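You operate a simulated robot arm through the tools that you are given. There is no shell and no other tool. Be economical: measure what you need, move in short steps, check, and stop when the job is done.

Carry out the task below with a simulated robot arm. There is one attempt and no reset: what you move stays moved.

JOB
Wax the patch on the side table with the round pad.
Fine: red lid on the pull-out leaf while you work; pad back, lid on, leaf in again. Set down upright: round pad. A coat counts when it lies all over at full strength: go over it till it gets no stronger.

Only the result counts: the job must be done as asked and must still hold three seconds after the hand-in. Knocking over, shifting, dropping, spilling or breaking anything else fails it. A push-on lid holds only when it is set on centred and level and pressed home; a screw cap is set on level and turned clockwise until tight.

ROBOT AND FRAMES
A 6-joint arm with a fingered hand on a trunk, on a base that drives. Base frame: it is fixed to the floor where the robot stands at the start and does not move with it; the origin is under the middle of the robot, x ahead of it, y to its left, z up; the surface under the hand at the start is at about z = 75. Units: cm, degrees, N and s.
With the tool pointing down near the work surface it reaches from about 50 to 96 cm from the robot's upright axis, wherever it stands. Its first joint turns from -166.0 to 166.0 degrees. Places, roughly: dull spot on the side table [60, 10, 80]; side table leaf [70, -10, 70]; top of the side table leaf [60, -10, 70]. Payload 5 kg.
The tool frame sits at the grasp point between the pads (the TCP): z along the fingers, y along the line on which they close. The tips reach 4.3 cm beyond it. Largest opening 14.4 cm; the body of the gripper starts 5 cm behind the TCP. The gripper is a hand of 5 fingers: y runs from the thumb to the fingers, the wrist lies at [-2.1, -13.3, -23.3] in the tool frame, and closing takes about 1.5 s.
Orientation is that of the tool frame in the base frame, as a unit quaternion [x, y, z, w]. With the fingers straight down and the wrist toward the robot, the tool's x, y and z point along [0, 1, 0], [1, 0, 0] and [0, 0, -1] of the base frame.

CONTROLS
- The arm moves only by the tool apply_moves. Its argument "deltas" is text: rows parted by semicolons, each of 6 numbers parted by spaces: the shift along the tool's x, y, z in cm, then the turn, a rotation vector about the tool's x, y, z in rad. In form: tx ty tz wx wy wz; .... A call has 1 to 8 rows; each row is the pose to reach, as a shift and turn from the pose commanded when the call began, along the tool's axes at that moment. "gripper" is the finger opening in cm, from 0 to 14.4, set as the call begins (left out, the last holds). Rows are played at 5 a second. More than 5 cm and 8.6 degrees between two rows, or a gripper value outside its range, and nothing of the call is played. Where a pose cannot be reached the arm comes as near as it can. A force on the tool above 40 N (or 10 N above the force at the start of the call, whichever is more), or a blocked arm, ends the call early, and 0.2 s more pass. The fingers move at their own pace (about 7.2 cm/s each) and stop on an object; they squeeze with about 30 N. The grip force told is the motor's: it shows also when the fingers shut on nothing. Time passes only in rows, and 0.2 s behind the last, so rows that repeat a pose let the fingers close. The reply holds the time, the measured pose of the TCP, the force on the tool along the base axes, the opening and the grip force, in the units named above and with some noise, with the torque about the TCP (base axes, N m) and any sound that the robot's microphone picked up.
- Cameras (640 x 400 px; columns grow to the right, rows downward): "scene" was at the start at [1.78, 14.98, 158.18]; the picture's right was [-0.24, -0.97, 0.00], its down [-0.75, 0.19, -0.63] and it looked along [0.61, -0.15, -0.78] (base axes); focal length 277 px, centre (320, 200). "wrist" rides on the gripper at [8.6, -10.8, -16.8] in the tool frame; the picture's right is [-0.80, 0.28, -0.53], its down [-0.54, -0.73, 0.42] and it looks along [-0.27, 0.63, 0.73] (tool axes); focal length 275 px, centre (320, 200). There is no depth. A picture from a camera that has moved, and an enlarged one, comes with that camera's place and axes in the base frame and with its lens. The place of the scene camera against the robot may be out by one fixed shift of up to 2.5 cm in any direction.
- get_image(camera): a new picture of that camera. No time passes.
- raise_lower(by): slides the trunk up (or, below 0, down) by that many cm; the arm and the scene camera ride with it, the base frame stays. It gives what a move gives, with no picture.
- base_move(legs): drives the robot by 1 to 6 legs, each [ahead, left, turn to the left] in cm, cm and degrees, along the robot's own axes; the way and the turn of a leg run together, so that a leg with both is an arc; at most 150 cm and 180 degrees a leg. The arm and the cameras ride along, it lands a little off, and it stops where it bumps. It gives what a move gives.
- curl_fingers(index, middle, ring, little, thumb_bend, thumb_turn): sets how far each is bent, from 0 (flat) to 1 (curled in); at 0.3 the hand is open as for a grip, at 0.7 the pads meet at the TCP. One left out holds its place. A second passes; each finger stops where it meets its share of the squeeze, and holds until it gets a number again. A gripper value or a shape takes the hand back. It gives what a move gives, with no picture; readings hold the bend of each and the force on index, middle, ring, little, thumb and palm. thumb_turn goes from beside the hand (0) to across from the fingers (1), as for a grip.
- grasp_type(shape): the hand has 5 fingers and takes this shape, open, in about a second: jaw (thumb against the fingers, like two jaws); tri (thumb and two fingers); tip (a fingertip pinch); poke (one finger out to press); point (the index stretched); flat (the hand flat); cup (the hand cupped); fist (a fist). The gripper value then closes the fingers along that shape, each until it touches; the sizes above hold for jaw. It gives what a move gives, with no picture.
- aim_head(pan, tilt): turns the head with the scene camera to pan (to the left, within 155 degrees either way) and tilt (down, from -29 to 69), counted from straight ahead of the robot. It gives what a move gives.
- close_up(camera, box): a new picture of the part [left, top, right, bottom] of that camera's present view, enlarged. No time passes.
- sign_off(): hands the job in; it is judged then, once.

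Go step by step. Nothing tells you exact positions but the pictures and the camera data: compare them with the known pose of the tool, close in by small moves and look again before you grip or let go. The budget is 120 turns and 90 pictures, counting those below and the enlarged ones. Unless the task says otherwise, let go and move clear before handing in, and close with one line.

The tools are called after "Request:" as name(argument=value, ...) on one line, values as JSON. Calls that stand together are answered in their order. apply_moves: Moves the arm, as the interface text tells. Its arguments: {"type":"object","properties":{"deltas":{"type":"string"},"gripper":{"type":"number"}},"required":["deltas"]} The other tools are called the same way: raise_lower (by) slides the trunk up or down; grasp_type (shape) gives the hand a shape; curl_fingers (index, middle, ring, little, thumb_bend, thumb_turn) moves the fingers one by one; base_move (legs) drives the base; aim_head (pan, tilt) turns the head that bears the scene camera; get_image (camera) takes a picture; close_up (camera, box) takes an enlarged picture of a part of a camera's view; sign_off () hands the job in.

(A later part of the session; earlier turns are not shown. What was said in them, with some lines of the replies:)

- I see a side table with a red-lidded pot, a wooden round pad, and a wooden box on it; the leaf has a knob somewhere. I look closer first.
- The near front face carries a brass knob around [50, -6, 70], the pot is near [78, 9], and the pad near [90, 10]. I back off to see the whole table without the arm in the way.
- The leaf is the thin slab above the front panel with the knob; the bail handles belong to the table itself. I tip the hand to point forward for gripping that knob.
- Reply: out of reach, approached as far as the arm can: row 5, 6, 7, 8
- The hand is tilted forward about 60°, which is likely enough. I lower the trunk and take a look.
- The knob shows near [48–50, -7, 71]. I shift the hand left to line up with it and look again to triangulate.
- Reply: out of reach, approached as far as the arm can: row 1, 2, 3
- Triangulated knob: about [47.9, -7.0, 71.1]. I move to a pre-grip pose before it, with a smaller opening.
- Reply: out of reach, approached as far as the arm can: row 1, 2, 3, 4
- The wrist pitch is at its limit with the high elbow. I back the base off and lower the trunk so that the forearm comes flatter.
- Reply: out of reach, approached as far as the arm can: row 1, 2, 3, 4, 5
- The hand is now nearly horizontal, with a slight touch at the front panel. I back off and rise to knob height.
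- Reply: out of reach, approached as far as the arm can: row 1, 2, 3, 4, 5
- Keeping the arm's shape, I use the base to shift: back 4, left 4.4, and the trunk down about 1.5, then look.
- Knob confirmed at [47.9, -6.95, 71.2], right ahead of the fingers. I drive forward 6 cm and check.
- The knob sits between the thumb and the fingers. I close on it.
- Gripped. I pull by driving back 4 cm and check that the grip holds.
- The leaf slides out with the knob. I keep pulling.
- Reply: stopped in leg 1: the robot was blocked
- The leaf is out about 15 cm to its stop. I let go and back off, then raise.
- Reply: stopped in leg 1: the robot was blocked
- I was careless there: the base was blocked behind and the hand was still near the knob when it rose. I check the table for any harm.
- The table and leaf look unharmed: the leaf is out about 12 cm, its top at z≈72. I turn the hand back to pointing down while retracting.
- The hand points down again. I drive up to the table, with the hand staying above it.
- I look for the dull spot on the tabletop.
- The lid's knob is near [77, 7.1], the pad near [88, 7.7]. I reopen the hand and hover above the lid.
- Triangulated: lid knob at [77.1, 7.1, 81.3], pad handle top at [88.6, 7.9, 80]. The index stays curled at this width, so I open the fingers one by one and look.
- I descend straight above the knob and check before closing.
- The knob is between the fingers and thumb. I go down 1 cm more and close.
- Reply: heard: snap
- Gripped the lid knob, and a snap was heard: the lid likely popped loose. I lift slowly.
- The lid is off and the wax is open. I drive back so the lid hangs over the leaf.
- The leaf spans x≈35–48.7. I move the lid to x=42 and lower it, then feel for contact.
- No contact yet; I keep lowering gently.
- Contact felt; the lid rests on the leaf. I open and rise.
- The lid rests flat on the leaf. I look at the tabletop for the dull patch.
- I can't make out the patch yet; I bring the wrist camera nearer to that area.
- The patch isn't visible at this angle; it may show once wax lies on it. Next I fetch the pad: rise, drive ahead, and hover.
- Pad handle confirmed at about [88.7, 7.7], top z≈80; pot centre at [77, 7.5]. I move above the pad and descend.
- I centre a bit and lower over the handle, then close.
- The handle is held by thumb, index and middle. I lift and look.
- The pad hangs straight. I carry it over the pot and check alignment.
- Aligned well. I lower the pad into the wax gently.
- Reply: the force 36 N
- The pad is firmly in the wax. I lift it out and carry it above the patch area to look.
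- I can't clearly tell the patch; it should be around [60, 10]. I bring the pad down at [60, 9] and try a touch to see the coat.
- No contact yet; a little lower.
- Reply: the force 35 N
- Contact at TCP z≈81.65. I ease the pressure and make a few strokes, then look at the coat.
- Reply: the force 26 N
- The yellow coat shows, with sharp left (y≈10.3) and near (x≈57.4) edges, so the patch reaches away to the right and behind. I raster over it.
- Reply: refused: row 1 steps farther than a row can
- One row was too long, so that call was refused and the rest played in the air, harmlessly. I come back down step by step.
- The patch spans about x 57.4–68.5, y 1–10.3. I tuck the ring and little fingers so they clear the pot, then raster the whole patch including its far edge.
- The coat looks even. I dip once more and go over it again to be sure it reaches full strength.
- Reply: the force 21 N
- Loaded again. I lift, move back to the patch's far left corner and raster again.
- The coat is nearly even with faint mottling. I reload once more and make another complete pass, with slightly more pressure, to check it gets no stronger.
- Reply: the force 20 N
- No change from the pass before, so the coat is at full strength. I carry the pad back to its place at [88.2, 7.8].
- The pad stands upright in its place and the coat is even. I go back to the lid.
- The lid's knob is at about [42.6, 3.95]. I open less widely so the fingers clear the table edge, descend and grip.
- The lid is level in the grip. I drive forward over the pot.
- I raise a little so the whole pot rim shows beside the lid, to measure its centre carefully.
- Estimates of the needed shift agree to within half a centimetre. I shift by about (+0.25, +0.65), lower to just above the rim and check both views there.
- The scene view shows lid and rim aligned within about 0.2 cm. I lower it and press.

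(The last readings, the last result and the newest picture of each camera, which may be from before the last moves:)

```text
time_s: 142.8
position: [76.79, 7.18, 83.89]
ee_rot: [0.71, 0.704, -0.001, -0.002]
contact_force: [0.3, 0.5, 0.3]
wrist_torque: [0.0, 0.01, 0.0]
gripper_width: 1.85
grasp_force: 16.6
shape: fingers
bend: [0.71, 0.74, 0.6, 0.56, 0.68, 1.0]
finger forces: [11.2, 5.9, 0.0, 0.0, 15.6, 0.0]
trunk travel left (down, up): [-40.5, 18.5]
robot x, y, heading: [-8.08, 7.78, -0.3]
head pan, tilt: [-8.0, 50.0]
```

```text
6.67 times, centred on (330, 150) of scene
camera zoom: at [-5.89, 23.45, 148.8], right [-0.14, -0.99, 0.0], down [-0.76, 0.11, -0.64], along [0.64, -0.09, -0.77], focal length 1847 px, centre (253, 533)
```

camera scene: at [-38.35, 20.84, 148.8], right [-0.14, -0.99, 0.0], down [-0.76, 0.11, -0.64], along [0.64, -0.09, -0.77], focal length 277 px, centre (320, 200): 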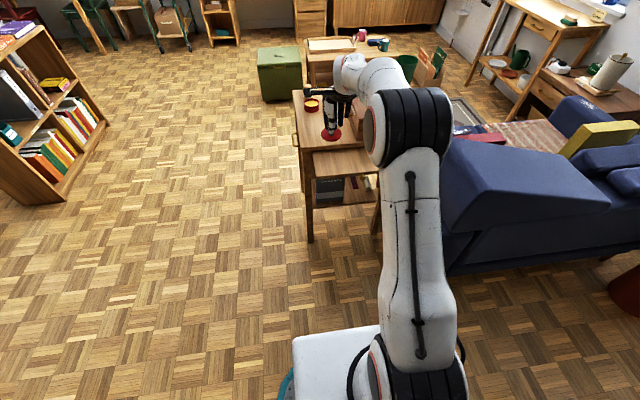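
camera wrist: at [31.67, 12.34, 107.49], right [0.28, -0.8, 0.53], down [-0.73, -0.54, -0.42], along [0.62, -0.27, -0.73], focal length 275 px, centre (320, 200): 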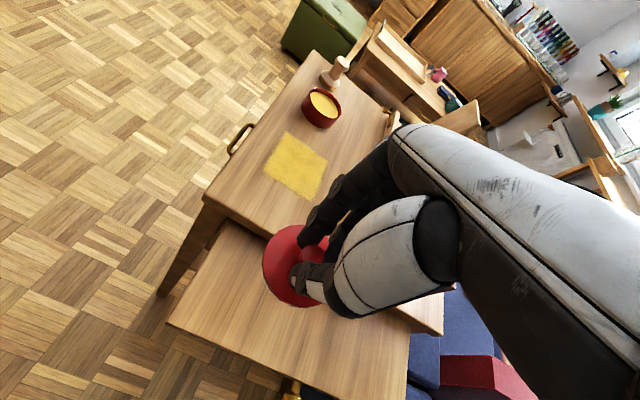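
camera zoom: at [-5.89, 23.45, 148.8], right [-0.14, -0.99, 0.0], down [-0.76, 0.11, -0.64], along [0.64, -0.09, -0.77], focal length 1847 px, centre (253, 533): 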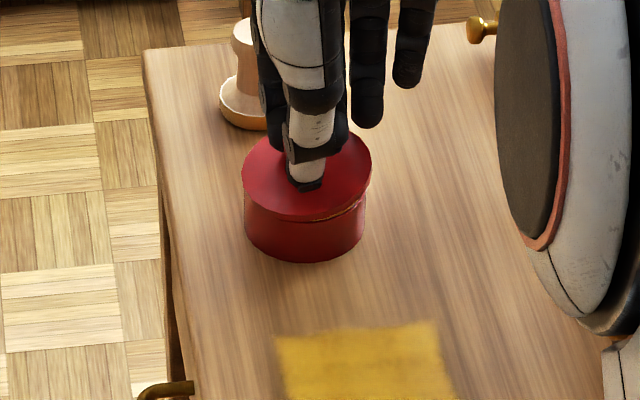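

Request:
apply_moves(deltas="0.1 0 0.2 0 0 0; 0.1 0 0.4 0 0 0; 0.1 0 0.5 0 0 0; 0.1 0 0.6 0 0 0; 0.1 0 0.7 0 0 0; 0.1 0 0.8 0 0 0")

Request:
close_up(camera="scene", box=[300, 120, 360, 180])

```text
time_s: 144.2
position: [76.86, 7.3, 83.42]
ee_rot: [0.711, 0.703, -0.001, 0.001]
contact_force: [0.4, -5.8, 11.8]
wrist_torque: [0.03, 0.13, 0.0]
gripper_width: 1.82
grasp_force: 22.2
shape: fingers
bend: [0.71, 0.74, 0.6, 0.56, 0.69, 1.0]
finger forces: [13.1, 13.1, 0.0, 0.0, 18.0, 0.0]
trunk travel left (down, up): [-40.5, 18.5]
robot x, y, heading: [-8.17, 7.52, -0.1]
head pan, tilt: [-8.0, 50.0]
heard: snap
```

```text
6.67 times, centred on (330, 150) of scene
camera zoom: at [-5.99, 23.4, 148.82], right [-0.14, -0.99, 0.0], down [-0.76, 0.11, -0.64], along [0.64, -0.09, -0.77], focal length 1847 px, centre (253, 533)
```

zoom: 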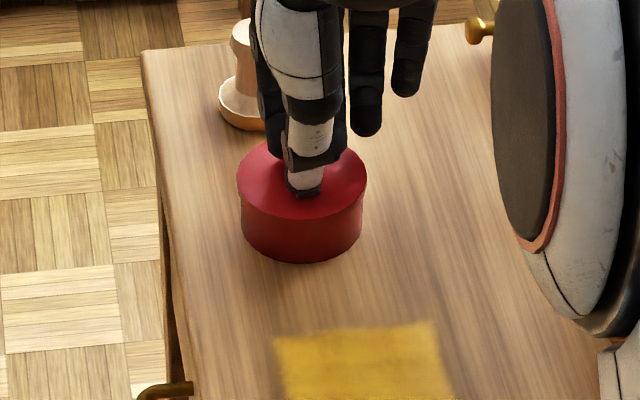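

A snap: the lid is home. I open gently and rise.

Request:
apply_moves(deltas="0 0 -0.25 0 0 0; 0 0 -0.25 0 0 0")

Request:
curl_fingers(index=0.5, middle=0.5, ring=0.5, little=0.5, thumb_bend=0.5)

Request:
apply_moves(deltas="0 0 -3 0 0 0; 0 0 -7 0 0 0; 0 0 -11 0 0 0; 0 0 -15 0 0 0")

Request:
close_up(camera="wrist", box=[180, 180, 340, 360])

Request:
close_up(camera="scene", box=[295, 110, 375, 190])

```text
time_s: 144.8
position: [76.76, 7.44, 83.48]
ee_rot: [0.711, 0.704, 0.0, -0.002]
contact_force: [0.2, -4.2, 7.6]
wrist_torque: [0.02, 0.1, 0.03]
gripper_width: 1.8
grasp_force: 20.6
shape: fingers
bend: [0.72, 0.74, 0.6, 0.56, 0.69, 1.0]
finger forces: [12.5, 11.3, 0.0, 0.1, 17.1, 0.0]
trunk travel left (down, up): [-40.5, 18.5]
robot x, y, heading: [-7.99, 7.62, -0.1]
head pan, tilt: [-8.0, 50.0]
```

```text
time_s: 145.8
position: [76.77, 7.45, 83.46]
ee_rot: [0.711, 0.704, -0.002, -0.001]
contact_force: [-1.1, 1.4, 4.8]
wrist_torque: [0.01, -0.12, 0.04]
gripper_width: 7.78
grasp_force: 1.8
shape: fingers
bend: [0.5, 0.51, 0.5, 0.5, 0.5, 1.0]
finger forces: [0.0, 4.6, 0.0, 0.0, 0.0, 0.1]
trunk travel left (down, up): [-40.5, 18.5]
robot x, y, heading: [-8.04, 7.76, -0.0]
head pan, tilt: [-8.0, 50.0]
```

```text
time_s: 146.8
position: [76.95, 7.52, 98.48]
ee_rot: [0.71, 0.704, -0.001, -0.001]
contact_force: [-0.3, 0.1, -1.6]
wrist_torque: [0.05, -0.01, 0.02]
gripper_width: 7.79
grasp_force: 0.0
shape: fingers
bend: [0.5, 0.5, 0.5, 0.5, 0.5, 1.0]
finger forces: [0.1, 0.0, 0.0, 0.0, 0.1, 0.0]
trunk travel left (down, up): [-40.5, 18.5]
robot x, y, heading: [-7.46, 7.87, -0.3]
head pan, tilt: [-8.0, 50.0]
```

```text
2.22 times, centred on (260, 270) of wrist
camera zoom: at [66.14, 16.24, 115.31], right [0.28, -0.8, 0.53], down [-0.73, -0.54, -0.42], along [0.62, -0.27, -0.73], focal length 612 px, centre (453, 44)
```

zoom: 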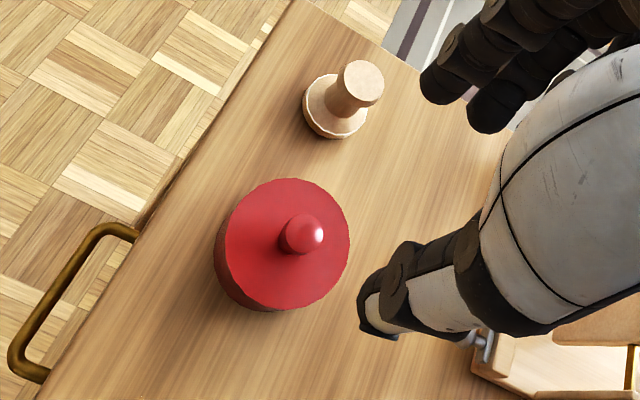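

```text
5.00 times, centred on (335, 150) of scene
camera zoom: at [-5.92, 23.45, 148.8], right [-0.14, -0.99, 0.0], down [-0.76, 0.11, -0.64], along [0.64, -0.09, -0.77], focal length 1385 px, centre (245, 450)
```

zoom: 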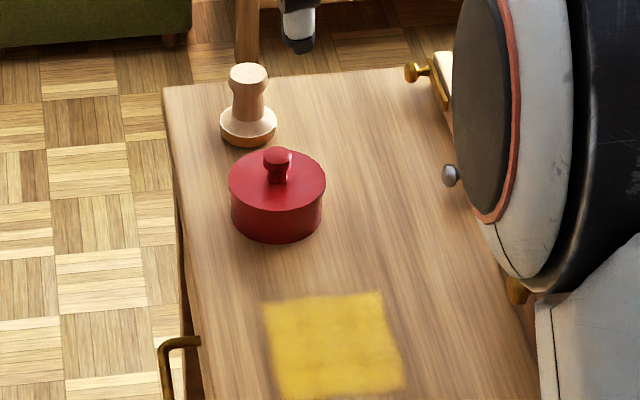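

The lid is on level, the pad upright and the coat good. Now I drive back and bring the hand to the forward-pointing pose again, to push the leaf in.

Request:
base_move(legs=[[-60, -3.6, 0]])

Request:
apply_moves(deltas="-3 -1.2 -3.5 0 0 0; -6 -2.4 -7 0 0 0; -9 -3.6 -10.5 0 0 0; -11.1 -4.7 -12.8 0 0 0", gripper=0)

Request:
apply_moves(deltas="0 0 0 -0.1425 0.018 -0.003; 0 0 0 -0.285 0.036 -0.005; 0 2 0 -0.428 0.055 -0.008; 0 4 0 -0.57 0.073 -0.010; 0 6 0 -0.713 0.091 -0.013; 0 8 0 -0.855 0.109 -0.016; 0 10 0 -0.998 0.127 -0.018; 0 12 0 -1.14 0.146 -0.021")

```text
time_s: 150.3
position: [16.7, 4.01, 98.34]
ee_rot: [0.712, 0.703, -0.001, -0.002]
contact_force: [-0.9, 0.4, -1.1]
wrist_torque: [0.02, 0.01, 0.01]
gripper_width: 7.8
grasp_force: 0.1
shape: fingers
bend: [0.5, 0.5, 0.5, 0.5, 0.5, 1.0]
finger forces: [0.1, 0.0, 0.1, 0.0, 0.0, 0.0]
trunk travel left (down, up): [-40.5, 18.5]
robot x, y, heading: [-68.1, 4.32, -0.5]
head pan, tilt: [-8.0, 50.0]
```

```text
time_s: 151.3
position: [11.96, -7.24, 111.32]
ee_rot: [0.711, 0.703, -0.001, -0.002]
contact_force: [-0.5, -0.4, -1.2]
wrist_torque: [0.02, 0.05, 0.03]
gripper_width: 0.0
grasp_force: 0.0
shape: jaw
bend: [0.7, 0.7, 0.7, 0.7, 0.65, 1.0]
finger forces: [0.1, 0.1, 0.0, 0.1, 0.0, 0.1]
trunk travel left (down, up): [-40.5, 18.5]
robot x, y, heading: [-68.0, 4.22, -0.2]
head pan, tilt: [-8.0, 50.0]
```

```text
time_s: 153.1
position: [23.93, -7.43, 111.35]
ee_rot: [0.591, 0.597, 0.428, 0.334]
contact_force: [0.3, 0.5, -0.4]
wrist_torque: [-0.03, 0.02, -0.01]
gripper_width: 0.0
grasp_force: 29.9
shape: jaw
bend: [0.7, 0.7, 0.7, 0.7, 0.59, 1.0]
finger forces: [0.0, 0.0, 0.0, 0.1, 0.0, 0.1]
trunk travel left (down, up): [-40.5, 18.5]
robot x, y, heading: [-68.14, 4.21, -0.4]
head pan, tilt: [-8.0, 50.0]
```

The pose is reached. I lower the trunk to knob height and check.

Request:
raise_lower(by=-38.2)

Request:
get_image(camera="wrist")

```text
time_s: 156.7
position: [24.01, -7.36, 73.1]
ee_rot: [0.591, 0.597, 0.427, 0.334]
contact_force: [0.2, -0.1, -0.4]
wrist_torque: [-0.02, -0.01, 0.02]
gripper_width: 0.01
grasp_force: 29.7
shape: jaw
bend: [0.7, 0.7, 0.7, 0.7, 0.59, 1.0]
finger forces: [0.0, 0.0, 0.1, 0.0, 0.0, 0.0]
trunk travel left (down, up): [-2.3, 56.7]
robot x, y, heading: [-68.24, 4.53, -0.4]
head pan, tilt: [-8.0, 50.0]
```

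```text
5 pictures are left
camera wrist: at [3.53, 0.04, 71.1], right [-0.3, -0.87, 0.39], down [0.12, -0.44, -0.89], along [0.95, -0.22, 0.24], focal length 275 px, centre (320, 200)
```

wrist: 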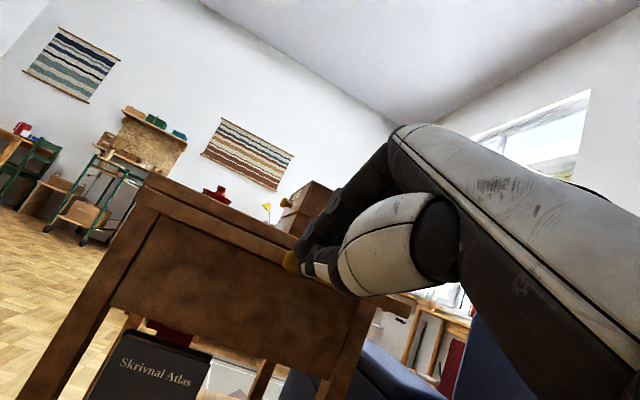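

The fingertips line up with the knob at [35.5, -7.1, 70.9]. I push by driving forward.

Request:
base_move(legs=[[9, 0, 0]])

Request:
base_move(legs=[[5, 0, 0]])

Request:
get_image(camera="wrist")

```text
time_s: 157.8
position: [32.93, -7.33, 73.08]
ee_rot: [0.591, 0.598, 0.428, 0.333]
contact_force: [0.8, -0.5, 0.3]
wrist_torque: [0.02, 0.02, -0.01]
gripper_width: 0.0
grasp_force: 30.4
shape: jaw
bend: [0.7, 0.7, 0.7, 0.7, 0.59, 1.0]
finger forces: [0.1, 0.0, 0.0, 0.0, 0.1, 0.1]
trunk travel left (down, up): [-2.3, 56.7]
robot x, y, heading: [-59.27, 4.43, -0.1]
head pan, tilt: [-8.0, 50.0]
```

```text
time_s: 158.8
position: [37.97, -7.52, 72.99]
ee_rot: [0.591, 0.597, 0.427, 0.333]
contact_force: [-0.2, 0.0, -1.2]
wrist_torque: [-0.01, 0.01, 0.03]
gripper_width: 0.01
grasp_force: 29.7
shape: jaw
bend: [0.7, 0.7, 0.7, 0.7, 0.59, 1.0]
finger forces: [0.1, 0.1, 0.1, 0.0, 0.0, 0.1]
trunk travel left (down, up): [-2.3, 56.7]
robot x, y, heading: [-54.08, 4.27, -0.3]
head pan, tilt: [-8.0, 50.0]
```

```text
4 pictures are left
camera wrist: at [17.51, -0.11, 71.07], right [-0.3, -0.87, 0.39], down [0.12, -0.44, -0.89], along [0.95, -0.22, 0.24], focal length 275 px, centre (320, 200)
```

wrist: 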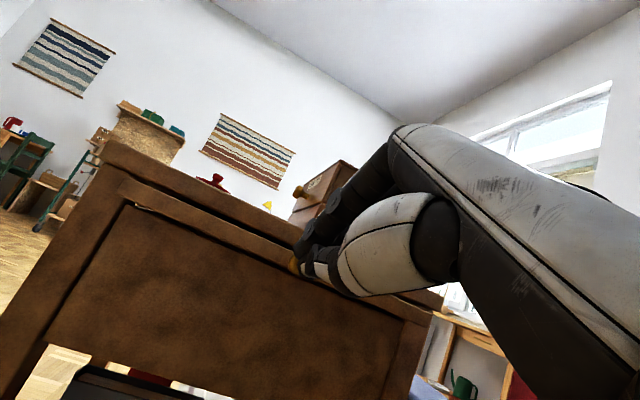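

The leaf is sliding in. I continue in short steps, watching the force.

Request:
base_move(legs=[[3, 0, 0]])

Request:
base_move(legs=[[1, 0, 0]])

Request:
get_image(camera="wrist")

```text
time_s: 159.6
position: [40.92, -7.58, 73.02]
ee_rot: [0.591, 0.598, 0.427, 0.333]
contact_force: [0.1, 0.0, 0.0]
wrist_torque: [0.04, 0.04, 0.0]
gripper_width: 0.01
grasp_force: 30.0
shape: jaw
bend: [0.7, 0.7, 0.7, 0.7, 0.59, 1.0]
finger forces: [0.1, 0.0, 0.0, 0.0, 0.1, 0.1]
trunk travel left (down, up): [-2.3, 56.7]
robot x, y, heading: [-51.3, 4.06, -0.2]
head pan, tilt: [-8.0, 50.0]
```

```text
time_s: 160.3
position: [41.91, -7.51, 73.1]
ee_rot: [0.592, 0.597, 0.427, 0.334]
contact_force: [0.6, 0.1, -0.1]
wrist_torque: [-0.01, -0.03, -0.04]
gripper_width: 0.0
grasp_force: 30.2
shape: jaw
bend: [0.7, 0.7, 0.7, 0.7, 0.59, 1.0]
finger forces: [0.1, 0.1, 0.0, 0.0, 0.0, 0.1]
trunk travel left (down, up): [-2.3, 56.7]
robot x, y, heading: [-50.13, 4.14, -0.1]
head pan, tilt: [-8.0, 50.0]
```

```text
3 pictures are left
camera wrist: at [21.46, -0.15, 71.06], right [-0.3, -0.87, 0.39], down [0.12, -0.44, -0.89], along [0.95, -0.22, 0.24], focal length 275 px, centre (320, 200)
```

wrist: 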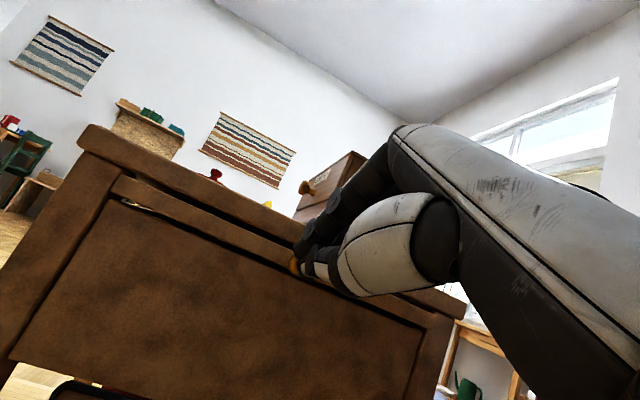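

Almost flush. I finish with small arm pushes, so the force limit guards the table.

Request:
apply_moves(deltas="-0.02 0.1 0.23 0 0 0; -0.04 0.21 0.45 0 0 0; -0.06 0.29 0.63 0 0 0; -0.07 0.38 0.81 0 0 0; -0.09 0.46 1.0 0 0 0")

```text
time_s: 161.5
position: [42.99, -7.51, 73.02]
ee_rot: [0.591, 0.598, 0.427, 0.333]
contact_force: [0.0, -0.6, 0.9]
wrist_torque: [0.0, -0.03, 0.03]
gripper_width: 0.0
grasp_force: 30.0
shape: jaw
bend: [0.7, 0.7, 0.7, 0.7, 0.59, 1.0]
finger forces: [0.0, 0.0, 0.0, 0.1, 0.0, 0.0]
trunk travel left (down, up): [-2.3, 56.7]
robot x, y, heading: [-50.78, 4.1, -0.3]
head pan, tilt: [-8.0, 50.0]
```

Request:
apply_moves(deltas="-0.02 0.08 0.18 0 0 0; -0.03 0.17 0.36 0 0 0; -0.05 0.25 0.54 0 0 0; -0.06 0.34 0.72 0 0 0; -0.08 0.42 0.9 0 0 0")

Request:
close_up(camera="wrist", box=[80, 110, 480, 360])

```text
time_s: 162.7
position: [43.93, -7.61, 73.13]
ee_rot: [0.591, 0.596, 0.428, 0.335]
contact_force: [-20.3, 1.5, 2.2]
wrist_torque: [0.02, 0.21, 0.03]
gripper_width: 0.0
grasp_force: 30.0
shape: jaw
bend: [0.7, 0.7, 0.7, 0.7, 0.59, 1.0]
finger forces: [0.0, 0.1, 0.0, 0.0, 0.0, 0.1]
trunk travel left (down, up): [-2.3, 56.7]
robot x, y, heading: [-50.36, 4.49, -0.5]
head pan, tilt: [-8.0, 50.0]
```

```text
1.60 times, centred on (280, 235) of wrist
camera zoom: at [23.41, -0.21, 71.16], right [-0.3, -0.87, 0.39], down [0.12, -0.44, -0.89], along [0.95, -0.22, 0.24], focal length 440 px, centre (384, 144)
```

zoom: 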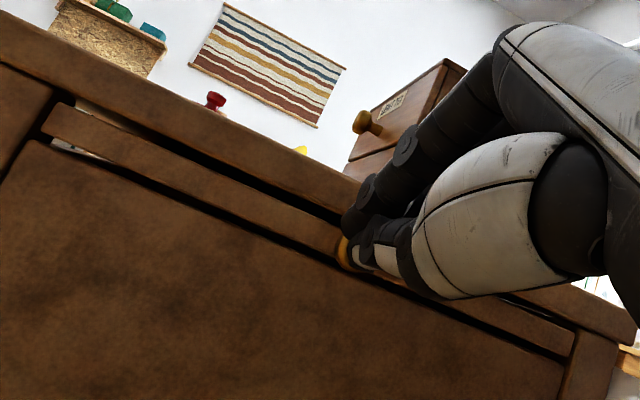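

The push met a firm 20 N and the leaf looks flush in its slot. I back off and take a last look.

Request:
base_move(legs=[[-14, 0, 0]])

Request:
raise_lower(by=40)

Request:
close_up(camera="scene", box=[270, 70, 410, 190])

```text
time_s: 164.1
position: [29.78, -7.67, 72.96]
ee_rot: [0.592, 0.597, 0.427, 0.333]
contact_force: [0.8, 0.2, 0.6]
wrist_torque: [-0.01, 0.01, -0.01]
gripper_width: 0.0
grasp_force: 29.7
shape: jaw
bend: [0.7, 0.7, 0.7, 0.7, 0.59, 1.0]
finger forces: [0.1, 0.0, 0.0, 0.1, 0.0, 0.0]
trunk travel left (down, up): [-2.3, 56.7]
robot x, y, heading: [-64.19, 4.58, -0.3]
head pan, tilt: [-8.0, 50.0]
```

```text
time_s: 167.9
position: [29.97, -7.58, 113.07]
ee_rot: [0.591, 0.597, 0.427, 0.334]
contact_force: [-0.3, -0.9, 0.0]
wrist_torque: [0.02, -0.02, -0.01]
gripper_width: 0.0
grasp_force: 30.1
shape: jaw
bend: [0.7, 0.7, 0.7, 0.7, 0.59, 1.0]
finger forces: [0.0, 0.0, 0.1, 0.0, 0.1, 0.1]
trunk travel left (down, up): [-42.3, 16.7]
robot x, y, heading: [-64.42, 4.69, -0.1]
head pan, tilt: [-8.0, 50.0]
```

```text
3.33 times, centred on (340, 130) of scene
camera zoom: at [-62.15, 20.01, 150.6], right [-0.15, -0.99, 0.0], down [-0.76, 0.11, -0.64], along [0.64, -0.09, -0.77], focal length 923 px, centre (253, 433)
```

zoom: 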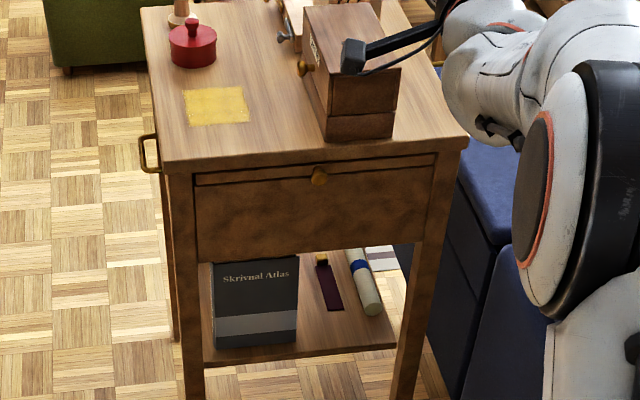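

The leaf is flush, the lid is on level, the pad stands upright in its place, and the patch is fully coated. The hand is clear of the table, so I hand the job in.

Request:
sign_off()

```text
The job is handed in.
```

The patch is waxed to full strength: a second full pass changed nothing. The pad is back upright in its place, the lid snapped on level, and the leaf is pushed in flush.
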